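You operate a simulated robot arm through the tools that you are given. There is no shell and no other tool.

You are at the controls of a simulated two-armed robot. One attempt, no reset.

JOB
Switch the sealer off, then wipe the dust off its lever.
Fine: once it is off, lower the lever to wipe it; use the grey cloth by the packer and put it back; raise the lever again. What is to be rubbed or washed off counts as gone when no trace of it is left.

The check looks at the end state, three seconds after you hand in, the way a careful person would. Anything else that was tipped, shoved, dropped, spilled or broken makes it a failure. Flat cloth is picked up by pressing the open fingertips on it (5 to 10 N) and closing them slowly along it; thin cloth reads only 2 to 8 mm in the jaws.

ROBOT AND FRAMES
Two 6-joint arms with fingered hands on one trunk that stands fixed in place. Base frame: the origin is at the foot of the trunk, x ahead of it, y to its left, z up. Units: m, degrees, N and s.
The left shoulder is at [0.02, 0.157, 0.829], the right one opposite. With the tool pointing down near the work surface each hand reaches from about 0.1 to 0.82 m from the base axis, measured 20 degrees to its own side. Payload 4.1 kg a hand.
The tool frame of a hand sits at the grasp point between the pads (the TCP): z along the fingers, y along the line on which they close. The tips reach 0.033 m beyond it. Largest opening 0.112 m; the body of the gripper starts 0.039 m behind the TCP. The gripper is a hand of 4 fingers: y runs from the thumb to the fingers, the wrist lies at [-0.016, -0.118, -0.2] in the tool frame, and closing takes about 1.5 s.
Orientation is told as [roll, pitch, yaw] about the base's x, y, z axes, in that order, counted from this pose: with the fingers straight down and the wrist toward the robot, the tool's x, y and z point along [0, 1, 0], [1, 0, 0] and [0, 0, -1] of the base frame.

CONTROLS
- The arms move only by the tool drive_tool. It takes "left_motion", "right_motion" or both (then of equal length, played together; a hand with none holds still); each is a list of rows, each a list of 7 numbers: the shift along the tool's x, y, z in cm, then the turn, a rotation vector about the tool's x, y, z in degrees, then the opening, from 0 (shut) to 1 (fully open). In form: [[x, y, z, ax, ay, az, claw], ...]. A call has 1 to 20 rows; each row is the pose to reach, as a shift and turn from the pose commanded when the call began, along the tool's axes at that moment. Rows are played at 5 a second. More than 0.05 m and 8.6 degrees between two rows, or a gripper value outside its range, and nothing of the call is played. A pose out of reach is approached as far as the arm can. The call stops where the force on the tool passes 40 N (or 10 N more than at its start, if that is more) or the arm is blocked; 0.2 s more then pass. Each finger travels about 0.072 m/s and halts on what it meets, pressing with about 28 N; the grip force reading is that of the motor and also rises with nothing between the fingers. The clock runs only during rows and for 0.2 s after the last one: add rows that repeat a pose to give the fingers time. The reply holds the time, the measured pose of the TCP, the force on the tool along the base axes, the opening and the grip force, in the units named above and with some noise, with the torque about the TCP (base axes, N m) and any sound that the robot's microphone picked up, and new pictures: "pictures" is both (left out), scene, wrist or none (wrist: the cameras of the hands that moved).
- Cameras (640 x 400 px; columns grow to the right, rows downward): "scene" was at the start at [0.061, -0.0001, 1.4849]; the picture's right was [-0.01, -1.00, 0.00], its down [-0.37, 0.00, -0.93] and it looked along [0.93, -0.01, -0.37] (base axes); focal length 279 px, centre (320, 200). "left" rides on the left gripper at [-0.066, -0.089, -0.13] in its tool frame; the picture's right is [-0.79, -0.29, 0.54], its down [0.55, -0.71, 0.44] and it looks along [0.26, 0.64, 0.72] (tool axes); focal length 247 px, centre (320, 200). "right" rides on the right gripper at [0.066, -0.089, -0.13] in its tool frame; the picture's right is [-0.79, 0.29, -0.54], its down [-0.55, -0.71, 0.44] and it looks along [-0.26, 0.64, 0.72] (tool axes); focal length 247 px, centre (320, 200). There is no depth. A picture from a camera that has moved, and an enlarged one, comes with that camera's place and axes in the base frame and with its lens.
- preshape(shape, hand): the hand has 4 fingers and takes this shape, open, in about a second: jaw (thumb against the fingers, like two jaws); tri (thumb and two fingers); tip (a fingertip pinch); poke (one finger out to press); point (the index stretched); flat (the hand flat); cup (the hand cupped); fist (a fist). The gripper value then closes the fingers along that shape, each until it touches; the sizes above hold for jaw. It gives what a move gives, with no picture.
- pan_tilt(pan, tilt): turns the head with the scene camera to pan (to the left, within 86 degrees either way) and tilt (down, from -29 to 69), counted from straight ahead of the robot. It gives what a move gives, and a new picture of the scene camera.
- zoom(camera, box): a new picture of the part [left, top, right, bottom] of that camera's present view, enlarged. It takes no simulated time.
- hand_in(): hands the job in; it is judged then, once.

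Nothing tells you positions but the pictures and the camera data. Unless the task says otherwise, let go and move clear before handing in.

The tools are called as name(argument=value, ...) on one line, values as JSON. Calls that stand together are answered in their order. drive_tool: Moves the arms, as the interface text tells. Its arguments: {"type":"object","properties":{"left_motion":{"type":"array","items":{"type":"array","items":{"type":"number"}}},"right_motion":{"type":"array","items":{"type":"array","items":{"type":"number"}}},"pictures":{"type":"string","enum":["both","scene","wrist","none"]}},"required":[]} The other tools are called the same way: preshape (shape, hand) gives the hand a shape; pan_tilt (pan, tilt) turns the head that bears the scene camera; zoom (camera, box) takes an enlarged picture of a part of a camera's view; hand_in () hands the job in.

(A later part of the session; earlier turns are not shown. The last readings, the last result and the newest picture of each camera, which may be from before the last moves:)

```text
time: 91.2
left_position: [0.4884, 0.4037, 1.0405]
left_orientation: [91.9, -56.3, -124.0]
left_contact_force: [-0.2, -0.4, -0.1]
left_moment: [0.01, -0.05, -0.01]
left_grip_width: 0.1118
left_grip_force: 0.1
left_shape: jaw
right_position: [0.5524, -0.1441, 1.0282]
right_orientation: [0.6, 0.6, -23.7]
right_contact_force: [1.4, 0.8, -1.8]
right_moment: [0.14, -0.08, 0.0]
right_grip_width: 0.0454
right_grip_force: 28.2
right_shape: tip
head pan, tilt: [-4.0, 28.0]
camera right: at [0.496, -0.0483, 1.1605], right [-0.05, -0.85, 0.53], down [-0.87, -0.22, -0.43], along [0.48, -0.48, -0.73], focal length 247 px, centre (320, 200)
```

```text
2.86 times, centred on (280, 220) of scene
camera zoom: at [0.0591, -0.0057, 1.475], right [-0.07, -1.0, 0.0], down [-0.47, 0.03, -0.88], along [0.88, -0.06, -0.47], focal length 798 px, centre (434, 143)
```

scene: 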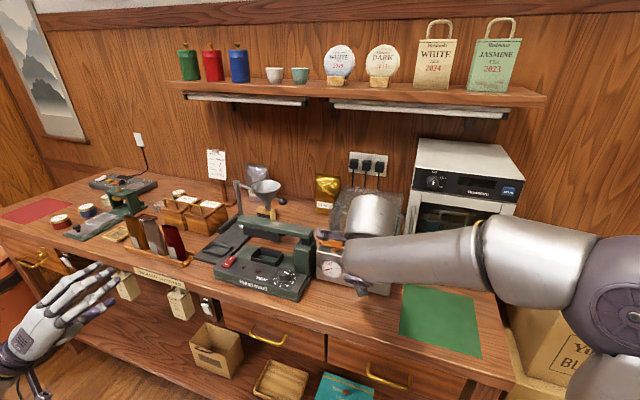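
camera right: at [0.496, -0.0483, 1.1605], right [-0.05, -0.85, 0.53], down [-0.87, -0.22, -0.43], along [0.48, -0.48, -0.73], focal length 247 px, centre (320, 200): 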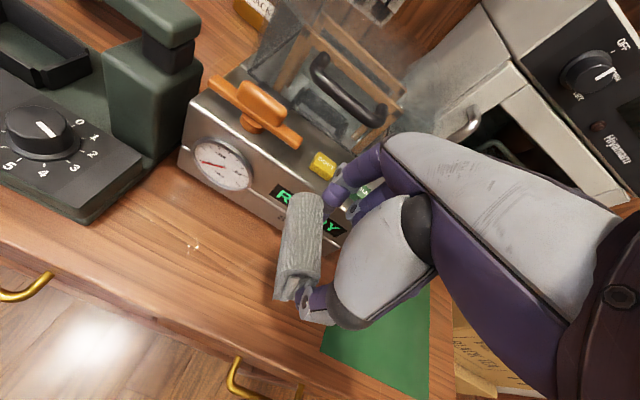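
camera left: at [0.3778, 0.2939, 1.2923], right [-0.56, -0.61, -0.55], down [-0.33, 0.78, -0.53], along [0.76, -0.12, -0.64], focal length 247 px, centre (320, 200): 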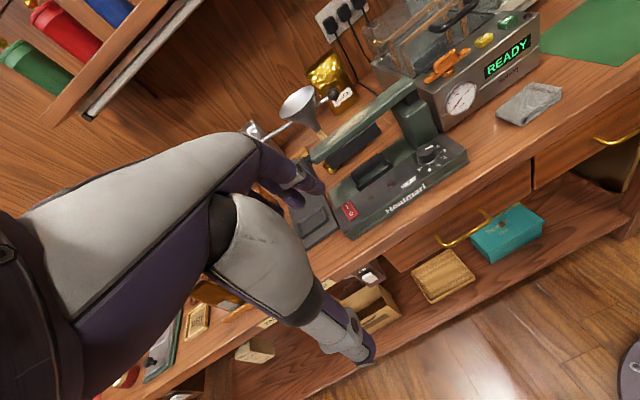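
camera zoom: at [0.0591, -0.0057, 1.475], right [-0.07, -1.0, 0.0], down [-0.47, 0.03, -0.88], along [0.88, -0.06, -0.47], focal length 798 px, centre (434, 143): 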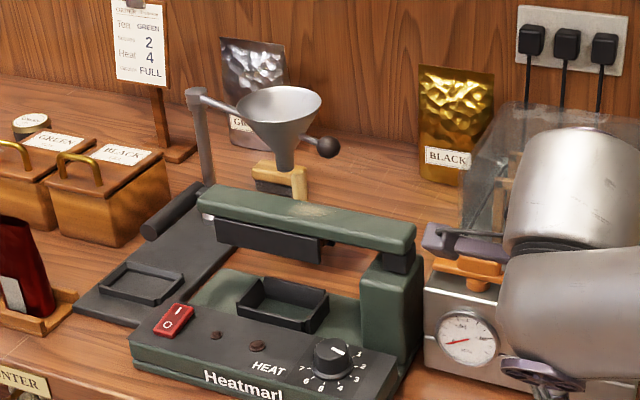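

zoom(camera="scene", box=[240, 205, 320, 250])

zoom(camera="scene", box=[265, 210, 305, 235])

```text
8.00 times, centred on (280, 228) of scene
camera zoom: at [0.0591, -0.0057, 1.475], right [-0.07, -1.0, 0.0], down [-0.47, 0.03, -0.88], along [0.88, -0.06, -0.47], focal length 2234 px, centre (640, -20)
```

zoom: 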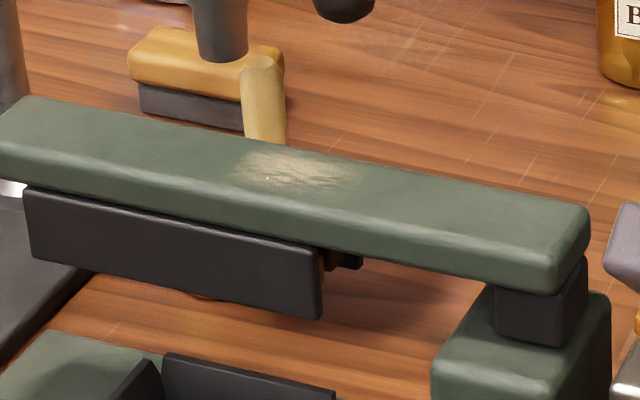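

```text
16.00 times, centred on (285, 222) of scene
camera zoom: at [0.0591, -0.0057, 1.475], right [-0.07, -1.0, 0.0], down [-0.47, 0.03, -0.88], along [0.88, -0.06, -0.47], focal length 4467 px, centre (880, -160)
```

zoom: 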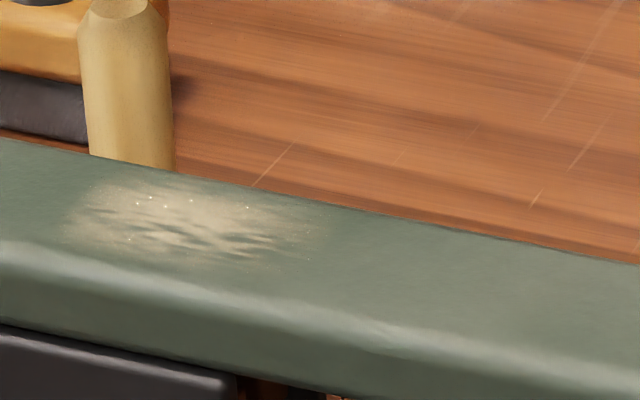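

Only a small patch about 4.5 × 2 cm is left, centred near [0.740, 0.073]. Now I set the pad's lower end on the counter and lay it down flat by moving left while lowering.

drive_tool(right_motion=[[0, 0, 2.5, 0, 0, 0, 0.3], [0, 0, 5.0, 0, 0, 0, 0.3], [0, 0, 7.0, 0, 0, 0, 0.3], [0, 0, 8.0, 0, 0, 0, 0.3], [0, 0, 8.4, 0, 0, 0, 0.3]], pictures="wrist")

zoom(camera="left", box=[440, 40, 600, 160])

```text
time: 92.4
left_position: [0.4881, 0.402, 1.0407]
left_orientation: [92.0, -56.3, -124.1]
left_contact_force: [0.5, -0.9, 0.0]
left_moment: [-0.02, 0.0, -0.02]
left_grip_width: 0.112
left_grip_force: 0.1
left_shape: jaw
right_position: [0.5515, -0.142, 0.9462]
right_orientation: [0.7, 0.3, -23.5]
right_contact_force: [-5.0, -2.3, 13.3]
right_moment: [-0.02, -0.07, -0.02]
right_grip_width: 0.0456
right_grip_force: 28.2
right_shape: tip
head pan, tilt: [-4.0, 28.0]
camera right: at [0.4952, -0.0476, 1.0779], right [-0.05, -0.85, 0.53], down [-0.87, -0.22, -0.44], along [0.49, -0.48, -0.73], focal length 247 px, centre (320, 200)
```

right: 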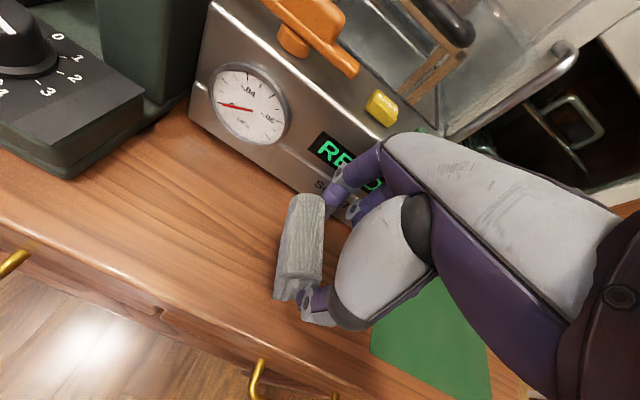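

```text
3.33 times, centred on (520, 100) of left
camera zoom: at [0.3776, 0.4662, 0.9275], right [0.2, -0.72, -0.67], down [0.83, 0.48, -0.28], along [0.52, -0.5, 0.69], focal length 823 px, centre (-347, 533)
```

zoom: 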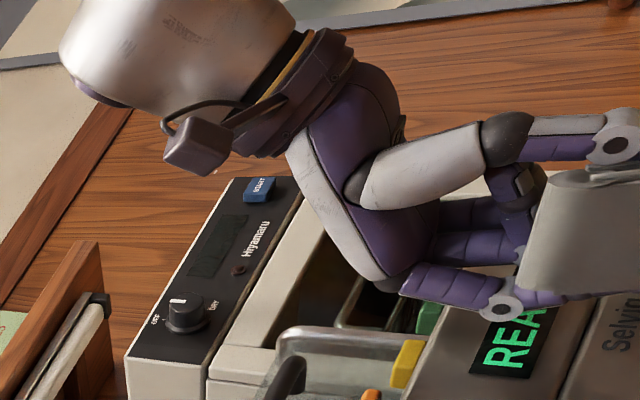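

drive_tool(right_motion=[[0.6, 0, -0.1, 0, 0, 0, 0.3], [1.2, 0, -0.05, 0, 0, 0, 0.3], [1.7, 0, 0.1, 0, 0, 0, 0.3], [2.2, 0, 0.4, 0, 0, 0, 0.3], [2.6, 0, 0.8, 0, 0, 0, 0.3], [2.9, 0, 1.2, 0, 0, 0, 0.3], [3.1, 0, 1.6, 0, 0, 0, 0.3], [3.3, 0, 2.0, 0, 0, 0, 0.3], [3.4, 0, 2.3, 0, 0, 0, 0.3]], pictures="wrist")

zoom(camera="right", box=[200, 150, 420, 360])

```text
time: 94.4
left_position: [0.4869, 0.4035, 1.0403]
left_orientation: [92.0, -56.2, -124.0]
left_contact_force: [-0.2, -0.1, -0.1]
left_moment: [-0.01, 0.0, 0.04]
left_grip_width: 0.1119
left_grip_force: 0.0
left_shape: jaw
right_position: [0.5655, -0.1125, 0.9242]
right_orientation: [0.7, 0.3, -23.5]
right_contact_force: [0.3, -1.4, 20.5]
right_moment: [-0.06, -0.08, -0.07]
right_grip_width: 0.0451
right_grip_force: 28.1
right_shape: tip
head pan, tilt: [-4.0, 28.0]
camera right: at [0.5093, -0.0164, 1.0556], right [-0.05, -0.85, 0.53], down [-0.87, -0.22, -0.44], along [0.49, -0.48, -0.73], focal length 247 px, centre (320, 200)
```

right: 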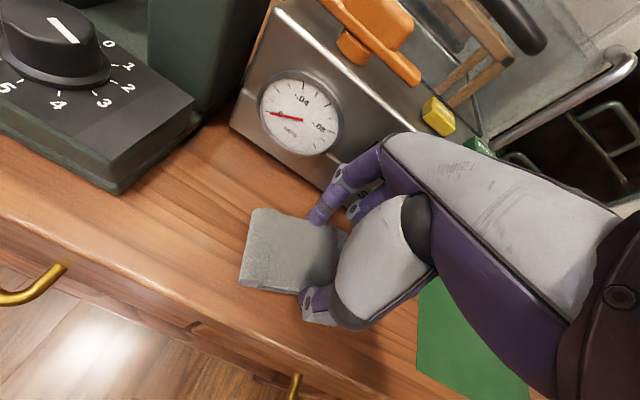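

```text
1.90 times, centred on (310, 255) of right
camera zoom: at [0.5093, -0.0164, 1.0556], right [-0.05, -0.85, 0.53], down [-0.87, -0.22, -0.44], along [0.49, -0.48, -0.73], focal length 470 px, centre (339, 95)
```

zoom: 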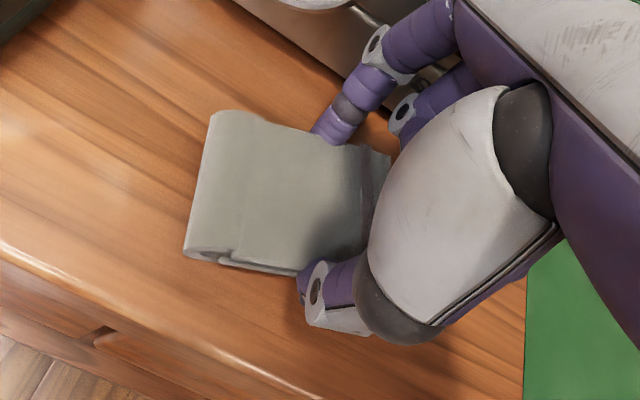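

The pad lies flat again. I ease the pressure, release it, lift, and change to the tri shape for a non-pivoting grip.

drive_tool(right_motion=[[0, 0, -0.2, 0, 0, 0, 0.32], [0, 0, -0.25, 0, 0, 0, 0.4], [0, 0, -0.25, 0, 0, 0, 0.48], [0, 0, -0.25, 0, 0, 0, 0.56], [0, 0, -0.25, 0, 0, 0, 0.64], [0, 0, -0.25, 0, 0, 0, 0.72], [0, 0, -0.25, 0, 0, 0, 0.72], [0, 0, -1.5, 0, 0, 0, 0.72], [0, 0, -3.0, 0, 0, 0, 0.72], [0, -0.5, -5.0, 0, 0, 0, 0.72]], pictures="wrist")

preshape(shape="tri", hand="right")

drive_tool(right_motion=[[0, 0, 0, 0, 0, 0, 0.8], [0, 0, 0, 0, 0, 0, 0.75], [0, 0, 0, 0, 0, 0, 0.75]], pictures="wrist")

zoom(camera="right", box=[180, 150, 420, 380])

```text
time: 96.6
left_position: [0.4885, 0.4036, 1.0406]
left_orientation: [92.0, -56.3, -124.0]
left_contact_force: [1.0, -0.1, -0.6]
left_moment: [0.01, -0.01, 0.02]
left_grip_width: 0.1119
left_grip_force: 0.1
left_shape: jaw
right_position: [0.5588, -0.1093, 0.9711]
right_orientation: [0.6, 0.6, -23.5]
right_contact_force: [-0.6, 0.1, 0.1]
right_moment: [0.0, 0.03, 0.0]
right_grip_width: 0.0802
right_grip_force: 0.0
right_shape: tip
head pan, tilt: [-4.0, 28.0]
camera right: at [0.5044, -0.0148, 1.1039], right [-0.05, -0.85, 0.53], down [-0.87, -0.22, -0.43], along [0.48, -0.48, -0.73], focal length 247 px, centre (320, 200)
```

right: 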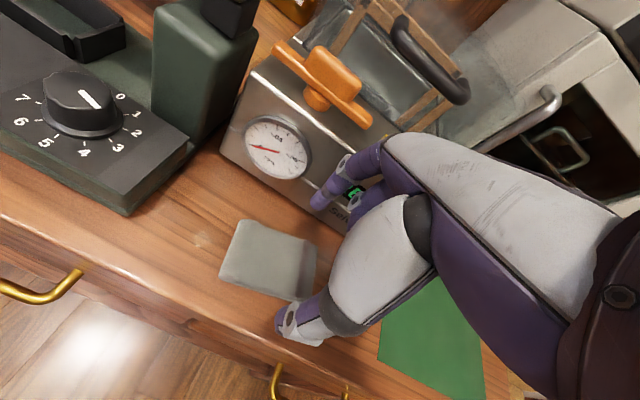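

```text
time: 97.5
left_position: [0.4868, 0.4032, 1.0411]
left_orientation: [92.0, -56.4, -124.1]
left_contact_force: [-0.1, -0.1, 0.6]
left_moment: [0.0, -0.01, 0.01]
left_grip_width: 0.1119
left_grip_force: 0.0
left_shape: jaw
right_position: [0.5596, -0.1094, 0.9712]
right_orientation: [0.6, 0.7, -23.6]
right_contact_force: [-20.2, 7.0, -4.9]
right_moment: [0.04, -0.11, -0.42]
right_grip_width: 0.1094
right_grip_force: 0.0
right_shape: tri
head pan, tilt: [-4.0, 28.0]
```

```text
time: 98.3
left_position: [0.488, 0.4031, 1.0408]
left_orientation: [92.0, -56.3, -124.1]
left_contact_force: [0.2, -0.7, -0.3]
left_moment: [-0.01, 0.03, 0.02]
left_grip_width: 0.112
left_grip_force: 0.1
left_shape: jaw
right_position: [0.5598, -0.1092, 0.9722]
right_orientation: [0.7, 0.5, -23.5]
right_contact_force: [-11.0, 5.2, 0.2]
right_moment: [-0.1, -0.16, -0.08]
right_grip_width: 0.0802
right_grip_force: 0.1
right_shape: tri
head pan, tilt: [-4.0, 28.0]
camera right: at [0.5042, -0.0146, 1.1045], right [-0.05, -0.85, 0.53], down [-0.87, -0.22, -0.44], along [0.48, -0.48, -0.73], focal length 247 px, centre (320, 200)
```

right: 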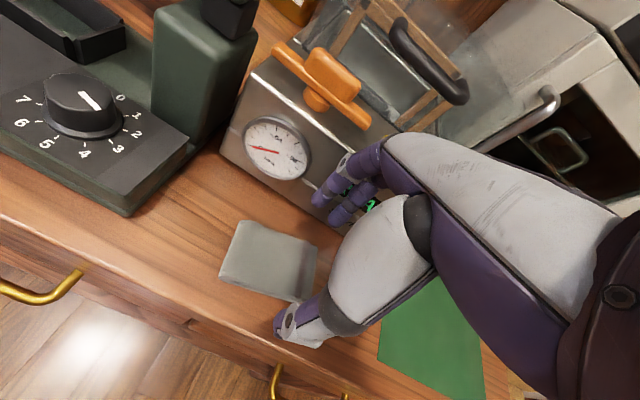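

```text
1.74 times, centred on (300, 265) of right
camera zoom: at [0.5042, -0.0146, 1.1045], right [-0.05, -0.85, 0.53], down [-0.87, -0.22, -0.44], along [0.48, -0.48, -0.73], focal length 430 px, centre (355, 87)
```

zoom: 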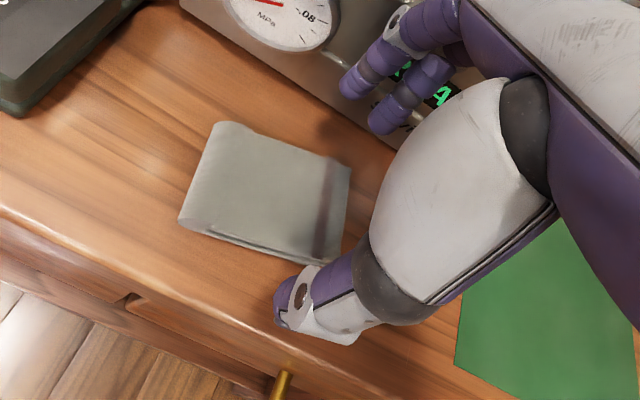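

Opening into tri pushed a finger against the packer front (it has not visibly moved). I back off from it at once.

drive_tool(right_motion=[[0, -0.8, -0.3, 0, 0, 0, 0.72], [0, -1.5, -0.6, 0, 0, 0, 0.7], [0, -1.5, -0.6, 0, 0, 0, 0.7]], pictures="wrist")

zoom(camera="scene", box=[280, 180, 440, 320])

zoom(camera="right", box=[180, 150, 420, 380])

```text
time: 99.1
left_position: [0.4891, 0.4037, 1.0405]
left_orientation: [91.9, -56.4, -124.0]
left_contact_force: [-0.6, 0.1, 0.4]
left_moment: [-0.03, 0.02, 0.0]
left_grip_width: 0.112
left_grip_force: 0.0
left_shape: jaw
right_position: [0.5459, -0.1035, 0.9776]
right_orientation: [0.6, 0.6, -23.5]
right_contact_force: [0.3, -0.3, -0.5]
right_moment: [-0.03, 0.0, -0.01]
right_grip_width: 0.0787
right_grip_force: 0.1
right_shape: tri
head pan, tilt: [-4.0, 28.0]
camera right: at [0.4908, -0.0083, 1.1102], right [-0.05, -0.85, 0.53], down [-0.87, -0.22, -0.43], along [0.48, -0.48, -0.73], focal length 247 px, centre (320, 200)
```

right: 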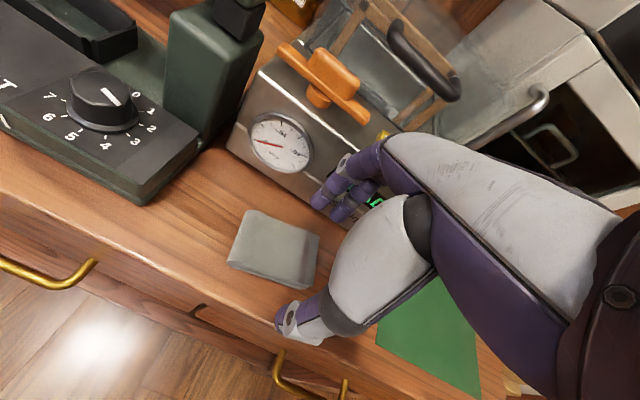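

```text
2.86 times, centred on (360, 250) of scene
camera zoom: at [0.0592, -0.0057, 1.475], right [-0.07, -1.0, 0.0], down [-0.47, 0.03, -0.88], along [0.88, -0.06, -0.47], focal length 798 px, centre (206, 57)
```

zoom: 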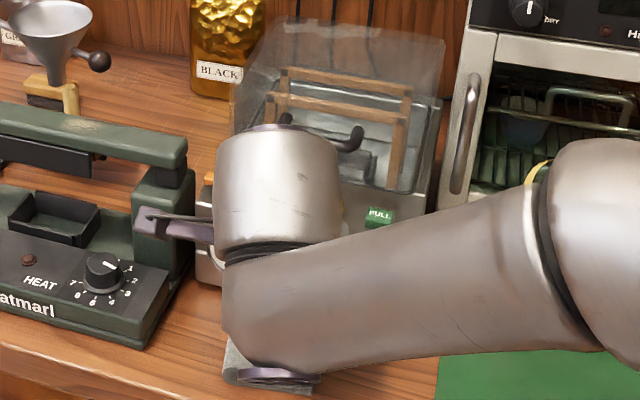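

```text
1.74 times, centred on (300, 265) of right
camera zoom: at [0.4908, -0.0083, 1.1102], right [-0.05, -0.85, 0.53], down [-0.87, -0.22, -0.43], along [0.48, -0.48, -0.73], focal length 430 px, centre (355, 87)
```

zoom: 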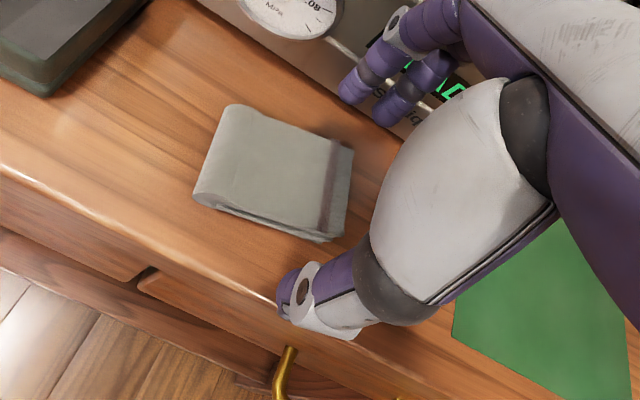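

drive_tool(right_motion=[[0, -0.5, -2.5, 0, 0, 0, 0.7], [0, -1.5, -5.0, 0, 0, 0, 0.7], [0, -2.5, -7.5, 0, 0, 0, 0.7], [0, -2.5, -7.5, 0, 0, 0, 0.7]], pictures="none")

preshape(shape="tip", hand="right")

drive_tool(right_motion=[[0, 0, 0, 0, 0, -3, 0.8], [0, 0, 0, 0, 0, -6, 0.7], [0, 0, 0, 0, 0, -9, 0.66], [0, 0, 0, 0, 0, -9, 0.66]], pictures="wrist")

zoom(camera="right", box=[180, 150, 420, 380])

```text
time: 100.1
left_position: [0.4888, 0.4036, 1.0405]
left_orientation: [92.0, -56.3, -124.0]
left_contact_force: [-0.6, -0.5, -0.1]
left_moment: [-0.02, -0.01, -0.04]
left_grip_width: 0.112
left_grip_force: 0.1
left_shape: jaw
right_position: [0.524, -0.0963, 1.0532]
right_orientation: [0.6, 0.6, -23.6]
right_contact_force: [0.1, -0.4, -0.4]
right_moment: [-0.01, 0.0, -0.03]
right_grip_width: 0.079
right_grip_force: 0.0
right_shape: tri
head pan, tilt: [-4.0, 28.0]
```

```text
time: 101.0
left_position: [0.4882, 0.4042, 1.0418]
left_orientation: [91.9, -56.3, -124.0]
left_contact_force: [-1.0, 0.6, -0.6]
left_moment: [-0.04, 0.0, 0.0]
left_grip_width: 0.1121
left_grip_force: 0.1
left_shape: jaw
right_position: [0.5235, -0.0957, 1.0518]
right_orientation: [0.5, 0.5, -23.6]
right_contact_force: [-0.3, 0.7, 0.1]
right_moment: [0.01, 0.02, 0.0]
right_grip_width: 0.1122
right_grip_force: 0.1
right_shape: tip
head pan, tilt: [-4.0, 28.0]
```

```text
time: 102.0
left_position: [0.4887, 0.4039, 1.0409]
left_orientation: [92.1, -56.3, -123.9]
left_contact_force: [-0.3, -0.1, 0.3]
left_moment: [0.01, -0.01, -0.03]
left_grip_width: 0.1121
left_grip_force: 0.0
left_shape: jaw
right_position: [0.5238, -0.0957, 1.0533]
right_orientation: [0.6, 0.4, -14.5]
right_contact_force: [0.3, -0.4, 0.7]
right_moment: [-0.02, 0.01, -0.01]
right_grip_width: 0.0746
right_grip_force: 0.1
right_shape: tip
head pan, tilt: [-4.0, 28.0]
camera right: at [0.4543, -0.0108, 1.1852], right [0.08, -0.85, 0.53], down [-0.83, -0.35, -0.44], along [0.55, -0.4, -0.73], focal length 247 px, centre (320, 200)
```

right: 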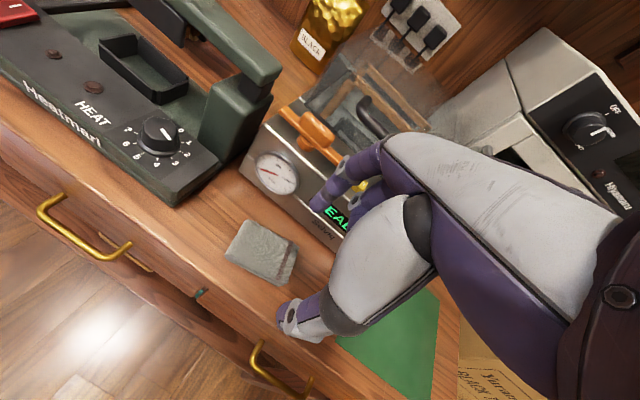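

```text
1.74 times, centred on (300, 265) of right
camera zoom: at [0.4543, -0.0108, 1.1852], right [0.08, -0.85, 0.53], down [-0.83, -0.35, -0.44], along [0.55, -0.4, -0.73], focal length 430 px, centre (355, 87)
```

zoom: 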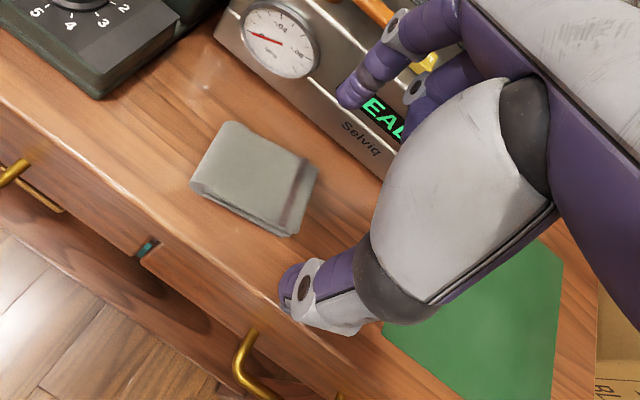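

Pad centre is now at [0.565, -0.098], yaw about -12°. With the tip shape re-opened well clear of the packer, I go down over it again.

drive_tool(right_motion=[[0.4, 2.0, 1.5, 0, 0, 0, 0.68], [0.81, 4.05, 4.0, 0, 0, 0, 0.68], [0.81, 4.05, 7.5, 0, 0, 0, 0.68], [0.81, 4.05, 10.5, 0, 0, 0, 0.68], [0.81, 4.05, 12.3, 0, 0, 0, 0.68], [0.81, 4.05, 13.0, 0, 0, 0, 0.68], [0.81, 4.05, 13.0, 0, 0, 0, 0.68]], pictures="wrist")

zoom(camera="right", box=[200, 150, 420, 360])

```text
time: 103.6
left_position: [0.4867, 0.4035, 1.0415]
left_orientation: [92.0, -56.4, -124.0]
left_contact_force: [1.0, -0.6, -0.7]
left_moment: [0.0, 0.02, -0.05]
left_grip_width: 0.112
left_grip_force: 0.0
left_shape: jaw
right_position: [0.5656, -0.096, 0.9229]
right_orientation: [0.6, 0.4, -14.5]
right_contact_force: [0.4, 0.7, 1.0]
right_moment: [0.0, -0.01, 0.01]
right_grip_width: 0.0755
right_grip_force: 0.0
right_shape: tip
head pan, tilt: [-4.0, 28.0]
camera right: at [0.4949, -0.0113, 1.0548], right [0.08, -0.85, 0.53], down [-0.83, -0.35, -0.44], along [0.55, -0.4, -0.73], focal length 247 px, centre (320, 200)
```

right: 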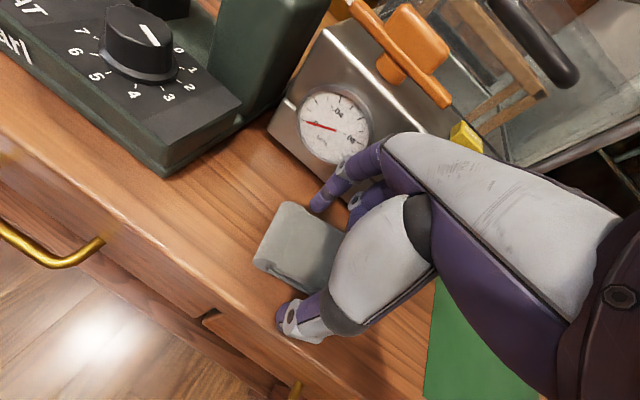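

```text
1.90 times, centred on (310, 255) of right
camera zoom: at [0.4949, -0.0113, 1.0548], right [0.08, -0.85, 0.53], down [-0.83, -0.35, -0.44], along [0.55, -0.4, -0.73], focal length 470 px, centre (339, 95)
```

zoom: 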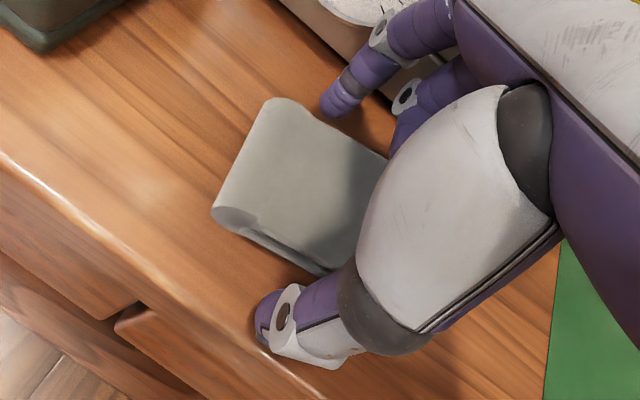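

drive_tool(right_motion=[[0, 0.1, 0, 0, 0, 0, 0.62], [0, 0.1, 0, 0, 0, 0, 0.57], [0, 0.1, 0, 0, 0, 0, 0.53], [0, 0.1, 0, 0, 0, 0, 0.5], [0, 0.1, 0, 0, 0, 0, 0.47], [0, 0.1, 0, 0, 0, 0, 0.44], [0, 0.1, 0, 0, 0, 0, 0.41], [0, 0.1, 0, 0, 0, 0, 0.38], [0, 0.1, 0, 0, 0, 0, 0.34], [0, 0.1, 0, 0, 0, 0, 0.3], [0, 0.1, 0, 0, 0, 0, 0.3]], pictures="wrist")

zoom(camera="right", box=[200, 150, 420, 360])

```text
time: 106.0
left_position: [0.4885, 0.4035, 1.0412]
left_orientation: [92.0, -56.3, -123.9]
left_contact_force: [-1.2, -0.1, 0.0]
left_moment: [0.02, -0.03, -0.04]
left_grip_width: 0.1123
left_grip_force: 0.0
left_shape: jaw
right_position: [0.5655, -0.0962, 0.9227]
right_orientation: [0.7, 0.5, -14.5]
right_contact_force: [-0.5, -1.0, -1.2]
right_moment: [-0.01, -0.01, -0.03]
right_grip_width: 0.0479
right_grip_force: 28.2
right_shape: tip
head pan, tilt: [-4.0, 28.0]
camera right: at [0.4958, -0.0114, 1.0547], right [0.08, -0.85, 0.53], down [-0.83, -0.35, -0.44], along [0.55, -0.4, -0.73], focal length 247 px, centre (320, 200)
```

right: 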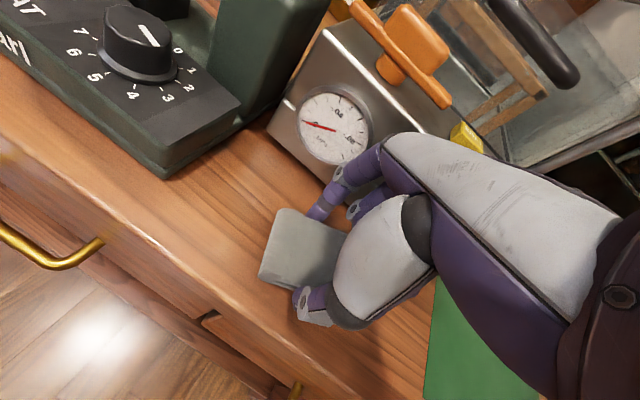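

```text
1.90 times, centred on (310, 255) of right
camera zoom: at [0.4958, -0.0114, 1.0547], right [0.08, -0.85, 0.53], down [-0.83, -0.35, -0.44], along [0.55, -0.4, -0.73], focal length 470 px, centre (339, 95)
```

zoom: 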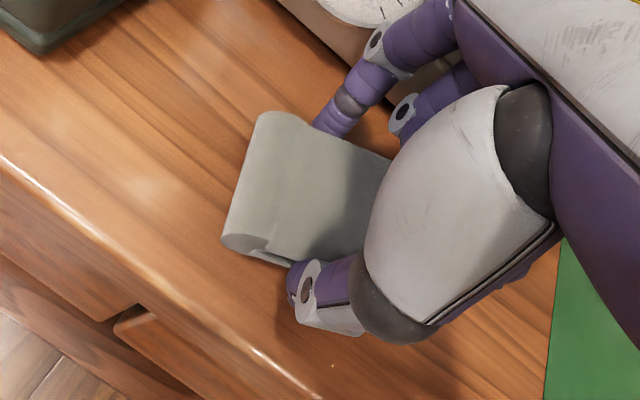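

Firm grip again. I lift and carry the pad to hover just in front of the remaining patch (tilt 66°, yaw 8°).

drive_tool(right_motion=[[0, 0, -3, 0, 0, 0, 0.3], [0, 0, -7, 0, 0, 0, 0.3], [0, 0, -11.5, 0, 0, 0, 0.3], [0, 0, -16, 0, 0, 0, 0.3], [1.5, 0.5, -18.5, 0, 0, 0, 0.3], [3.5, 1.1, -20.7, 0, 0, 0, 0.3], [7.16, 3.26, -22.7, -3.95, 0.8, -3.7, 0.3], [10.7, 4.93, -23.2, -7.9, 1.6, -7.4, 0.3], [13.74, 6.72, -23.2, -11.85, 2.35, -11.1, 0.3], [16.79, 8.51, -22.2, -15.8, 3.1, -14.8, 0.3], [18.94, 10.03, -20.7, -19.75, 3.9, -18.5, 0.3], [20.25, 10.93, -19.7, -23.7, 4.7, -22.2, 0.3], [20.25, 10.93, -19.7, -23.7, 4.7, -22.2, 0.3]], pictures="wrist")

zoom(camera="right", box=[140, 160, 360, 400])

zoom(camera="left", box=[400, 140, 540, 280])

```text
time: 108.8
left_position: [0.4877, 0.4037, 1.0404]
left_orientation: [92.0, -56.3, -124.0]
left_contact_force: [0.0, 0.2, 0.6]
left_moment: [-0.05, 0.01, -0.01]
left_grip_width: 0.1121
left_grip_force: 0.0
left_shape: jaw
right_position: [0.7235, 0.0698, 1.1218]
right_orientation: [0.9, -23.9, 7.7]
right_contact_force: [0.3, 0.5, -0.2]
right_moment: [0.03, -0.01, 0.0]
right_grip_width: 0.0475
right_grip_force: 27.8
right_shape: tip
head pan, tilt: [-4.0, 28.0]
camera right: at [0.5811, 0.1162, 1.2064], right [0.16, -0.79, 0.6], down [-0.39, -0.6, -0.69], along [0.91, -0.13, -0.4], focal length 247 px, centre (320, 200)
```

right: 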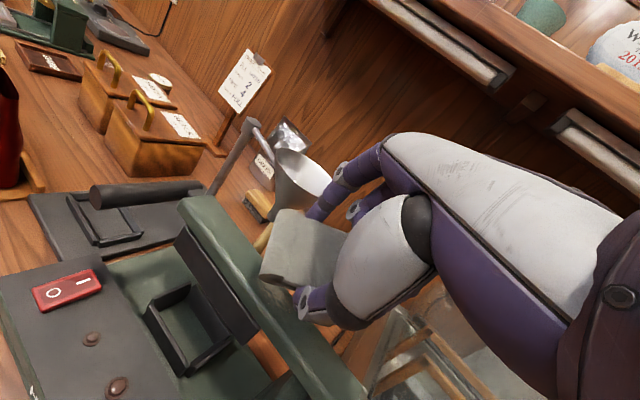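

```text
1.67 times, centred on (250, 280) of right
camera zoom: at [0.5811, 0.1162, 1.2064], right [0.16, -0.79, 0.6], down [-0.39, -0.6, -0.69], along [0.91, -0.13, -0.4], focal length 412 px, centre (437, 67)
```

zoom: 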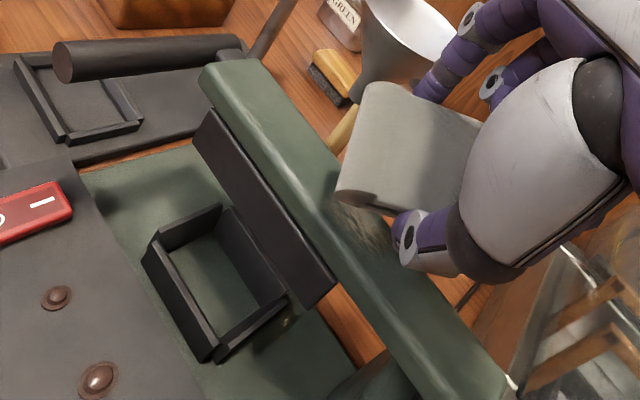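

```text
2.86 times, centred on (470, 210) of left
camera zoom: at [0.3778, 0.4663, 0.9274], right [0.2, -0.72, -0.67], down [0.83, 0.48, -0.28], along [0.52, -0.5, 0.69], focal length 706 px, centre (-109, 171)
```

zoom: 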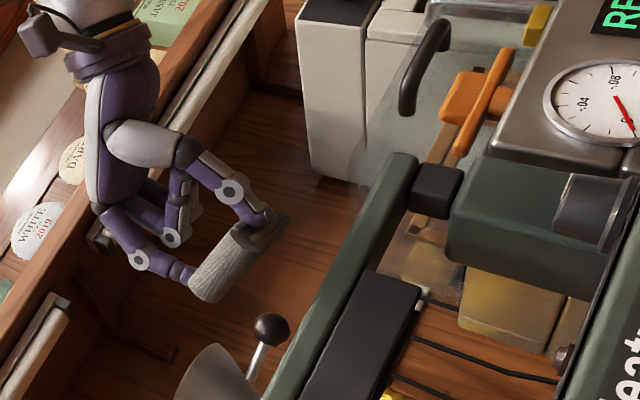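

drive_tool(right_motion=[[0, -0.5, 1.1, 0, 0, 0, 0.3], [0, -0.95, 2.1, 0, 0, 0, 0.3], [0, -1.22, 2.74, 0, 0, 0, 0.3], [0, -1.34, 3.01, 0, 0, 0, 0.3], [0, -1.42, 3.2, 0, 0, 0, 0.3], [0, -1.5, 3.38, 0, 0, 0, 0.3]], pictures="none")

```text
time: 110.2
left_position: [0.4886, 0.4027, 1.0408]
left_orientation: [92.0, -56.4, -124.0]
left_contact_force: [0.1, -0.3, -0.6]
left_moment: [0.0, -0.02, -0.01]
left_grip_width: 0.1119
left_grip_force: 0.0
left_shape: jaw
right_position: [0.7233, 0.0713, 1.0858]
right_orientation: [0.9, -23.9, 7.7]
right_contact_force: [-0.8, -0.4, 2.8]
right_moment: [-0.02, 0.09, -0.04]
right_grip_width: 0.0474
right_grip_force: 27.5
right_shape: tip
head pan, tilt: [-4.0, 28.0]
```

Light contact. Now several short strokes across the lever over the patch with about 10 N.

drive_tool(right_motion=[[0, -0.1, 0.23, 0, 0, 0, 0.3], [0, 0.72, 0.6, 0, 0, 0, 0.3], [0, 1.54, 0.96, 0, 0, 0, 0.3], [0, 2.37, 1.33, 0, 0, 0, 0.3], [0, 2.91, 1.57, 0, 0, 0, 0.3], [0, 2.09, 1.21, 0, 0, 0, 0.3], [0, 1.27, 0.84, 0, 0, 0, 0.3], [0, 0.45, 0.47, 0, 0, 0, 0.3], [0, -0.28, 0.15, 0, 0, 0, 0.3], [0, 0.54, 0.51, 0, 0, 0, 0.3], [0, 1.36, 0.88, 0, 0, 0, 0.3], [0, 2.18, 1.25, 0, 0, 0, 0.3], [0, 2.91, 1.57, 0, 0, 0, 0.3], [0, 2.09, 1.21, 0, 0, 0, 0.3], [0, 1.27, 0.84, 0, 0, 0, 0.3], [0, 0.45, 0.47, 0, 0, 0, 0.3], [0, -0.28, 0.15, 0, 0, 0, 0.3]], pictures="wrist")

zoom(camera="right", box=[140, 160, 360, 400])

zoom(camera="left", box=[400, 140, 540, 280])

```text
time: 113.8
left_position: [0.4879, 0.4033, 1.0403]
left_orientation: [92.0, -56.4, -124.1]
left_contact_force: [-0.1, 0.6, -0.3]
left_moment: [-0.01, 0.03, 0.01]
left_grip_width: 0.1121
left_grip_force: 0.0
left_shape: jaw
right_position: [0.721, 0.0703, 1.0817]
right_orientation: [0.9, -24.0, 7.7]
right_contact_force: [1.0, 0.0, 7.2]
right_moment: [-0.07, 0.04, 0.01]
right_grip_width: 0.0478
right_grip_force: 28.3
right_shape: tip
head pan, tilt: [-4.0, 28.0]
camera right: at [0.5783, 0.1165, 1.1663], right [0.15, -0.79, 0.6], down [-0.39, -0.6, -0.69], along [0.91, -0.13, -0.4], focal length 247 px, centre (320, 200)
```

right: 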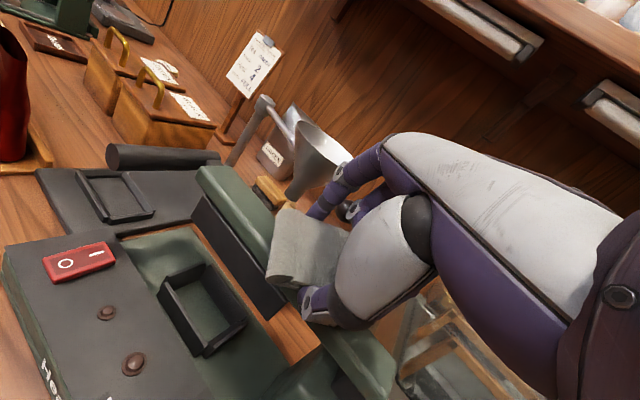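

```text
1.67 times, centred on (250, 280) of right
camera zoom: at [0.5783, 0.1165, 1.1663], right [0.15, -0.79, 0.6], down [-0.39, -0.6, -0.69], along [0.91, -0.13, -0.4], focal length 412 px, centre (437, 67)
```

zoom: 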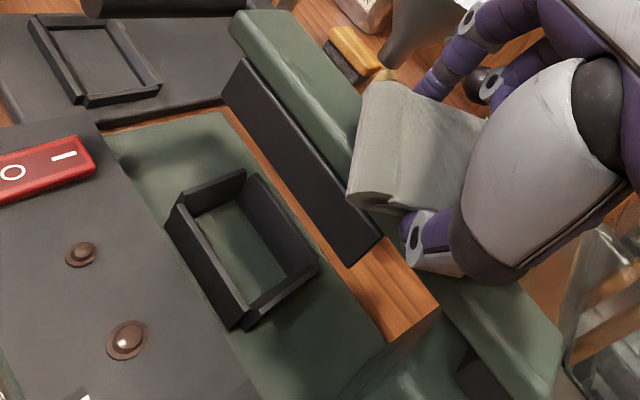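

```text
2.86 times, centred on (470, 210) of left
camera zoom: at [0.3777, 0.4663, 0.9274], right [0.2, -0.72, -0.67], down [0.83, 0.48, -0.28], along [0.52, -0.5, 0.69], focal length 706 px, centre (-109, 171)
```

zoom: 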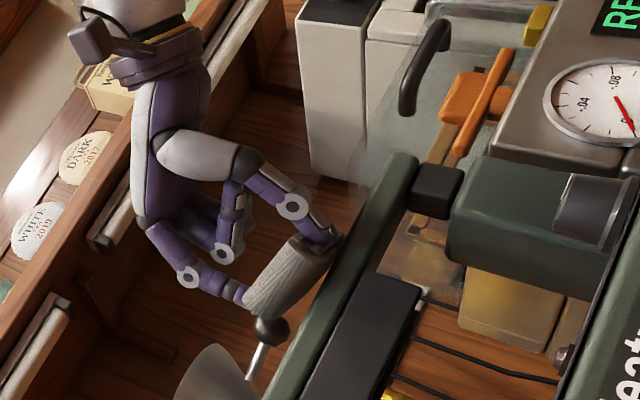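

drive_tool(right_motion=[[0, 0.6, -1.4, 0, 0, 0, 0.3], [0, 1.2, -2.8, 0, 0, 0, 0.3], [-1.0, 0.2, -4.8, 0, 0, 0, 0.3], [-2.5, -2.0, -6.8, 0, 0, 0, 0.3], [-4.2, -4.2, -8.6, 0, 0, 0, 0.3], [-5.75, -6.3, -10.3, 0, 0, 0, 0.3], [-5.75, -6.3, -10.3, 0, 0, 0, 0.3]], pictures="both")

zoom(camera="right", box=[120, 180, 320, 400])

zoom(camera="scene", box=[240, 200, 320, 250])

```text
time: 115.4
left_position: [0.4875, 0.4026, 1.0397]
left_orientation: [92.0, -56.5, -124.0]
left_contact_force: [0.3, 0.2, 0.5]
left_moment: [0.03, 0.02, -0.01]
left_grip_width: 0.1117
left_grip_force: 0.1
left_shape: jaw
right_position: [0.6305, 0.0, 1.1497]
right_orientation: [0.9, -23.9, 7.6]
right_contact_force: [1.1, -1.3, -0.1]
right_moment: [0.02, 0.0, -0.01]
right_grip_width: 0.0478
right_grip_force: 27.5
right_shape: tip
head pan, tilt: [-4.0, 28.0]
camera right: at [0.4877, 0.0457, 1.2341], right [0.16, -0.79, 0.6], down [-0.39, -0.6, -0.69], along [0.91, -0.13, -0.4], focal length 247 px, centre (320, 200)
```

scene: 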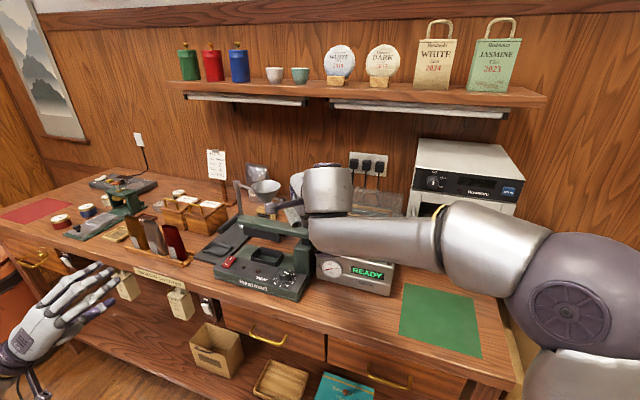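
right: 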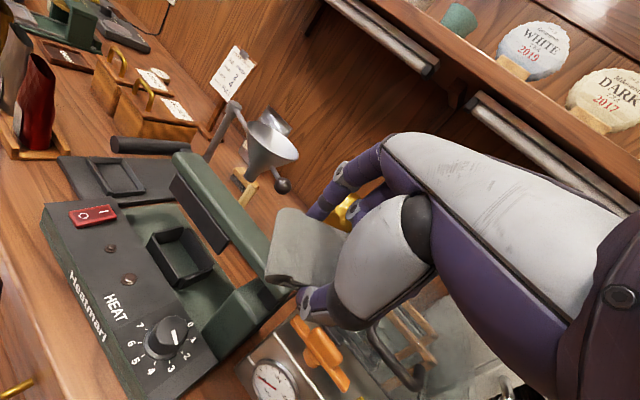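

```text
1.82 times, centred on (220, 290) of right
camera zoom: at [0.4877, 0.0457, 1.2341], right [0.16, -0.79, 0.6], down [-0.39, -0.6, -0.69], along [0.91, -0.13, -0.4], focal length 449 px, centre (502, 36)
```

zoom: 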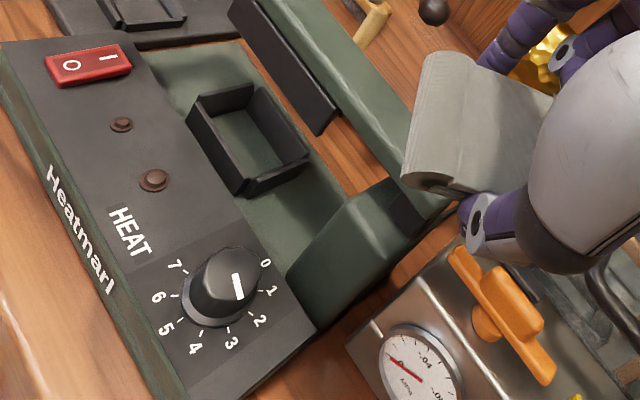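

```text
8.00 times, centred on (280, 225) of scene
camera zoom: at [0.0593, -0.0056, 1.475], right [-0.07, -1.0, 0.0], down [-0.47, 0.03, -0.88], along [0.88, -0.06, -0.47], focal length 2234 px, centre (640, 0)
```

zoom: 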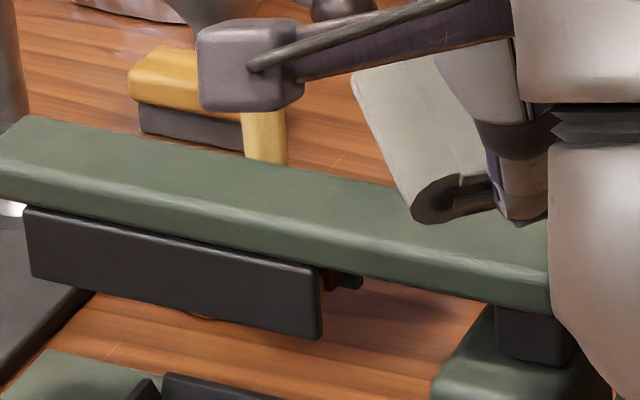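

The lever looks clean. I zoom in hard for any faint trace before putting the cloth away.

zoom(camera="scene", box=[238, 208, 268, 232])

zoom(camera="scene", box=[262, 212, 296, 238])

zoom(camera="scene", box=[284, 216, 312, 242])

zoom(camera="right", box=[160, 140, 280, 290])

```text
16.00 times, centred on (253, 220) of scene
camera zoom: at [0.0593, -0.0056, 1.475], right [-0.07, -1.0, 0.0], down [-0.47, 0.03, -0.88], along [0.88, -0.06, -0.47], focal length 4467 px, centre (1392, -120)
```

zoom: 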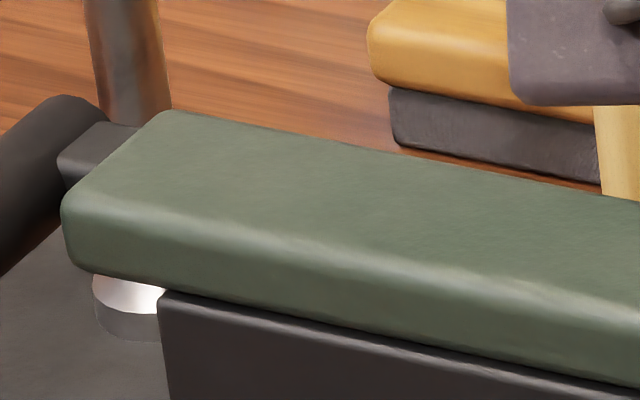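

```text
15.38 times, centred on (279, 225) of scene
camera zoom: at [0.0593, -0.0056, 1.475], right [-0.07, -1.0, 0.0], down [-0.47, 0.03, -0.88], along [0.88, -0.06, -0.47], focal length 4295 px, centre (951, -185)
```

zoom: 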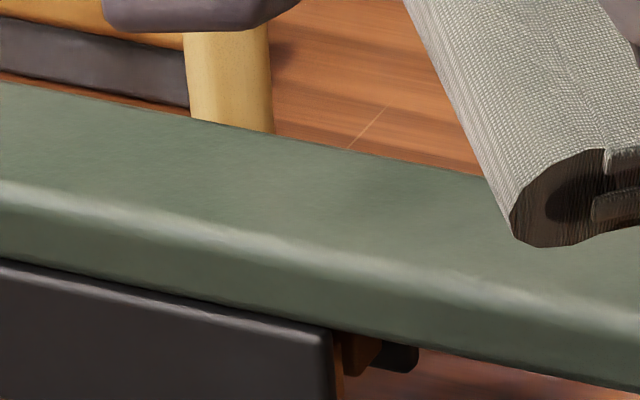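

```text
15.38 times, centred on (298, 229) of scene
camera zoom: at [0.0593, -0.0056, 1.475], right [-0.07, -1.0, 0.0], down [-0.47, 0.03, -0.88], along [0.88, -0.06, -0.47], focal length 4295 px, centre (658, -246)
```

zoom: 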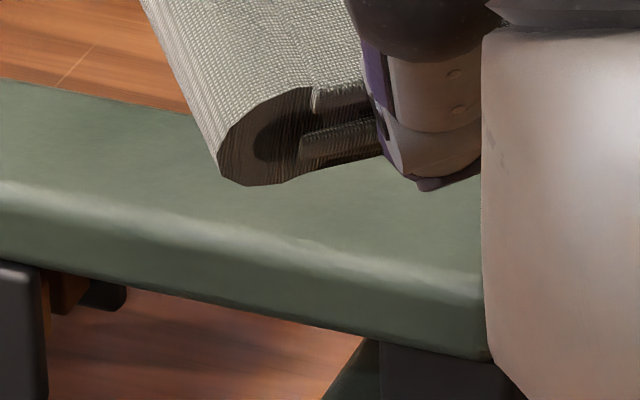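

```text
2.67 times, centred on (220, 215) of right
camera zoom: at [0.4877, 0.0457, 1.2341], right [0.16, -0.79, 0.6], down [-0.39, -0.6, -0.69], along [0.91, -0.13, -0.4], focal length 659 px, centre (587, 160)
```

zoom: 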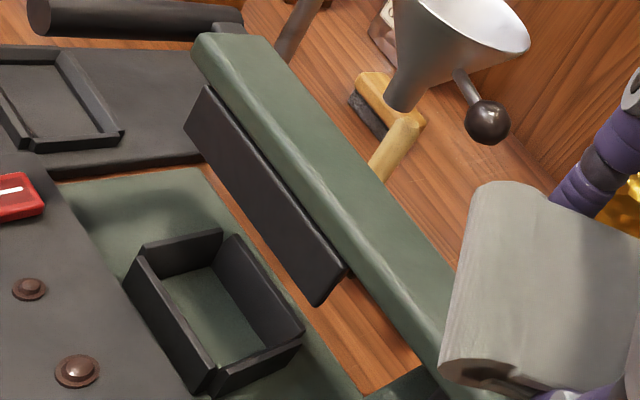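

No trace of dust is left. Now I carry the cloth back to its original spot in front of the packer.

drive_tool(right_motion=[[-2.7, -2.01, -1.46, 3.9, -1.0, 4.9, 0.3], [-5.41, -4.39, -1.98, 7.8, -2.1, 9.7, 0.3], [-7.7, -6.45, -1.8, 11.65, -3.1, 14.6, 0.3], [-9.07, -8.17, -0.37, 15.5, -4.1, 19.5, 0.3], [-10.03, -9.73, 2.22, 19.4, -5.2, 24.3, 0.3], [-10.38, -10.98, 4.94, 23.3, -6.2, 29.2, 0.3], [-10.38, -10.98, 4.94, 23.3, -6.2, 29.2, 0.3]], pictures="wrist")

zoom(camera="scene", box=[220, 180, 340, 270])

zoom(camera="left", box=[440, 40, 600, 160])

```text
time: 117.0
left_position: [0.4875, 0.404, 1.0414]
left_orientation: [91.9, -56.3, -124.0]
left_contact_force: [0.0, -0.5, -0.3]
left_moment: [0.04, 0.01, 0.0]
left_grip_width: 0.1118
left_grip_force: 0.1
left_shape: jaw
right_position: [0.5633, -0.1156, 1.06]
right_orientation: [0.6, 0.4, -21.8]
right_contact_force: [-0.1, -0.1, 0.3]
right_moment: [-0.01, 0.0, 0.0]
right_grip_width: 0.0475
right_grip_force: 27.4
right_shape: tip
head pan, tilt: [-4.0, 28.0]
camera right: at [0.5061, -0.0209, 1.1918], right [-0.03, -0.85, 0.53], down [-0.87, -0.24, -0.44], along [0.5, -0.47, -0.73], focal length 247 px, centre (320, 200)
```

right: 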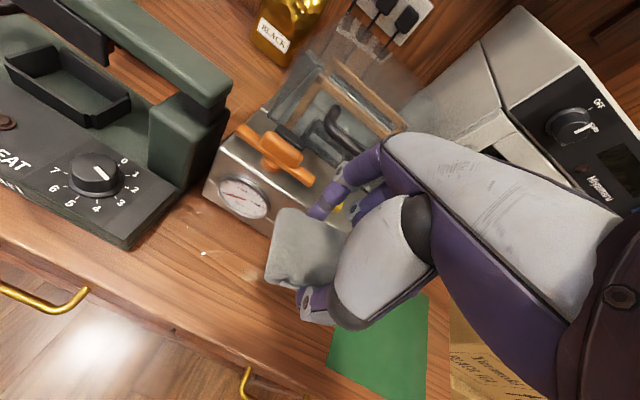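

```text
4.44 times, centred on (280, 225) of scene
camera zoom: at [0.0591, -0.0057, 1.475], right [-0.07, -1.0, 0.0], down [-0.47, 0.03, -0.88], along [0.88, -0.06, -0.47], focal length 1241 px, centre (498, 89)
```

zoom: 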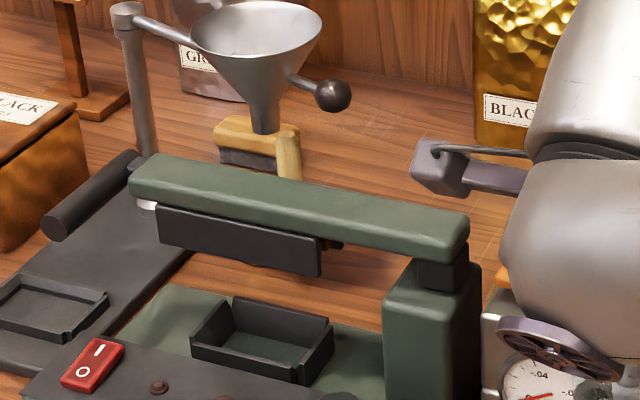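

```text
3.33 times, centred on (520, 100) of left
camera zoom: at [0.3778, 0.4663, 0.9274], right [0.2, -0.72, -0.67], down [0.83, 0.48, -0.28], along [0.52, -0.5, 0.69], focal length 823 px, centre (-347, 533)
```

zoom: 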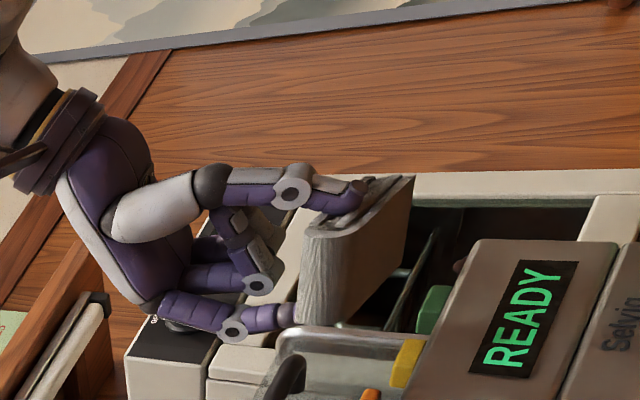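

drive_tool(right_motion=[[0.2, 0, 4, 0, 0, 0, 0.3], [0.2, 0, 8, 0, 0, 0, 0.3], [0.2, 0, 11, 0, 0, 0, 0.3], [0.2, 0, 12.7, 0, 0, 0, 0.3], [0.2, 0, 13.3, 0, 0, 0, 0.3], [0.2, 0, 13.6, 0, 0, 0, 0.3]], pictures="wrist")

zoom(camera="right", box=[200, 150, 420, 360])

```text
time: 118.4
left_position: [0.4877, 0.4039, 1.0406]
left_orientation: [92.1, -56.3, -124.0]
left_contact_force: [0.0, -1.0, -0.9]
left_moment: [-0.01, -0.03, 0.02]
left_grip_width: 0.112
left_grip_force: 0.1
left_shape: jaw
right_position: [0.566, -0.111, 0.9234]
right_orientation: [0.7, 0.3, -21.7]
right_contact_force: [-0.5, 0.3, 1.4]
right_moment: [-0.08, -0.04, 0.0]
right_grip_width: 0.0476
right_grip_force: 28.4
right_shape: tip
head pan, tilt: [-4.0, 28.0]
camera right: at [0.5062, -0.0181, 1.0549], right [-0.03, -0.85, 0.53], down [-0.86, -0.25, -0.44], along [0.5, -0.47, -0.73], focal length 247 px, centre (320, 200)
```

right: 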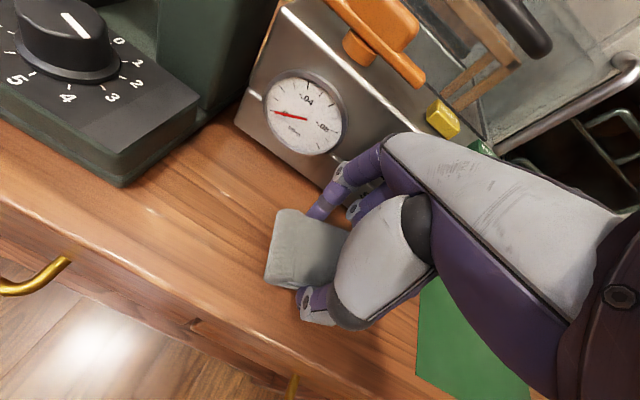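

```text
1.90 times, centred on (310, 255) of right
camera zoom: at [0.5062, -0.0181, 1.0549], right [-0.03, -0.85, 0.53], down [-0.86, -0.25, -0.44], along [0.5, -0.47, -0.73], focal length 470 px, centre (339, 95)
```

zoom: 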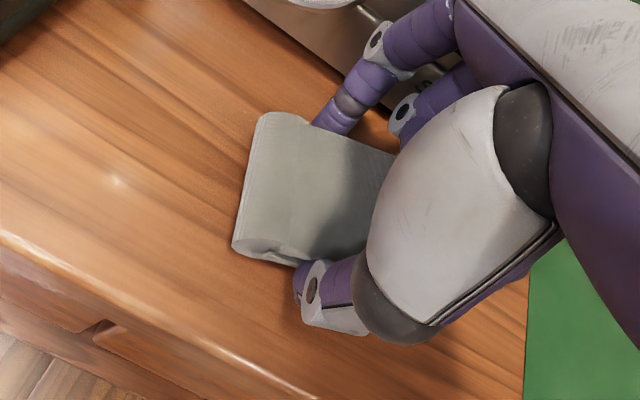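

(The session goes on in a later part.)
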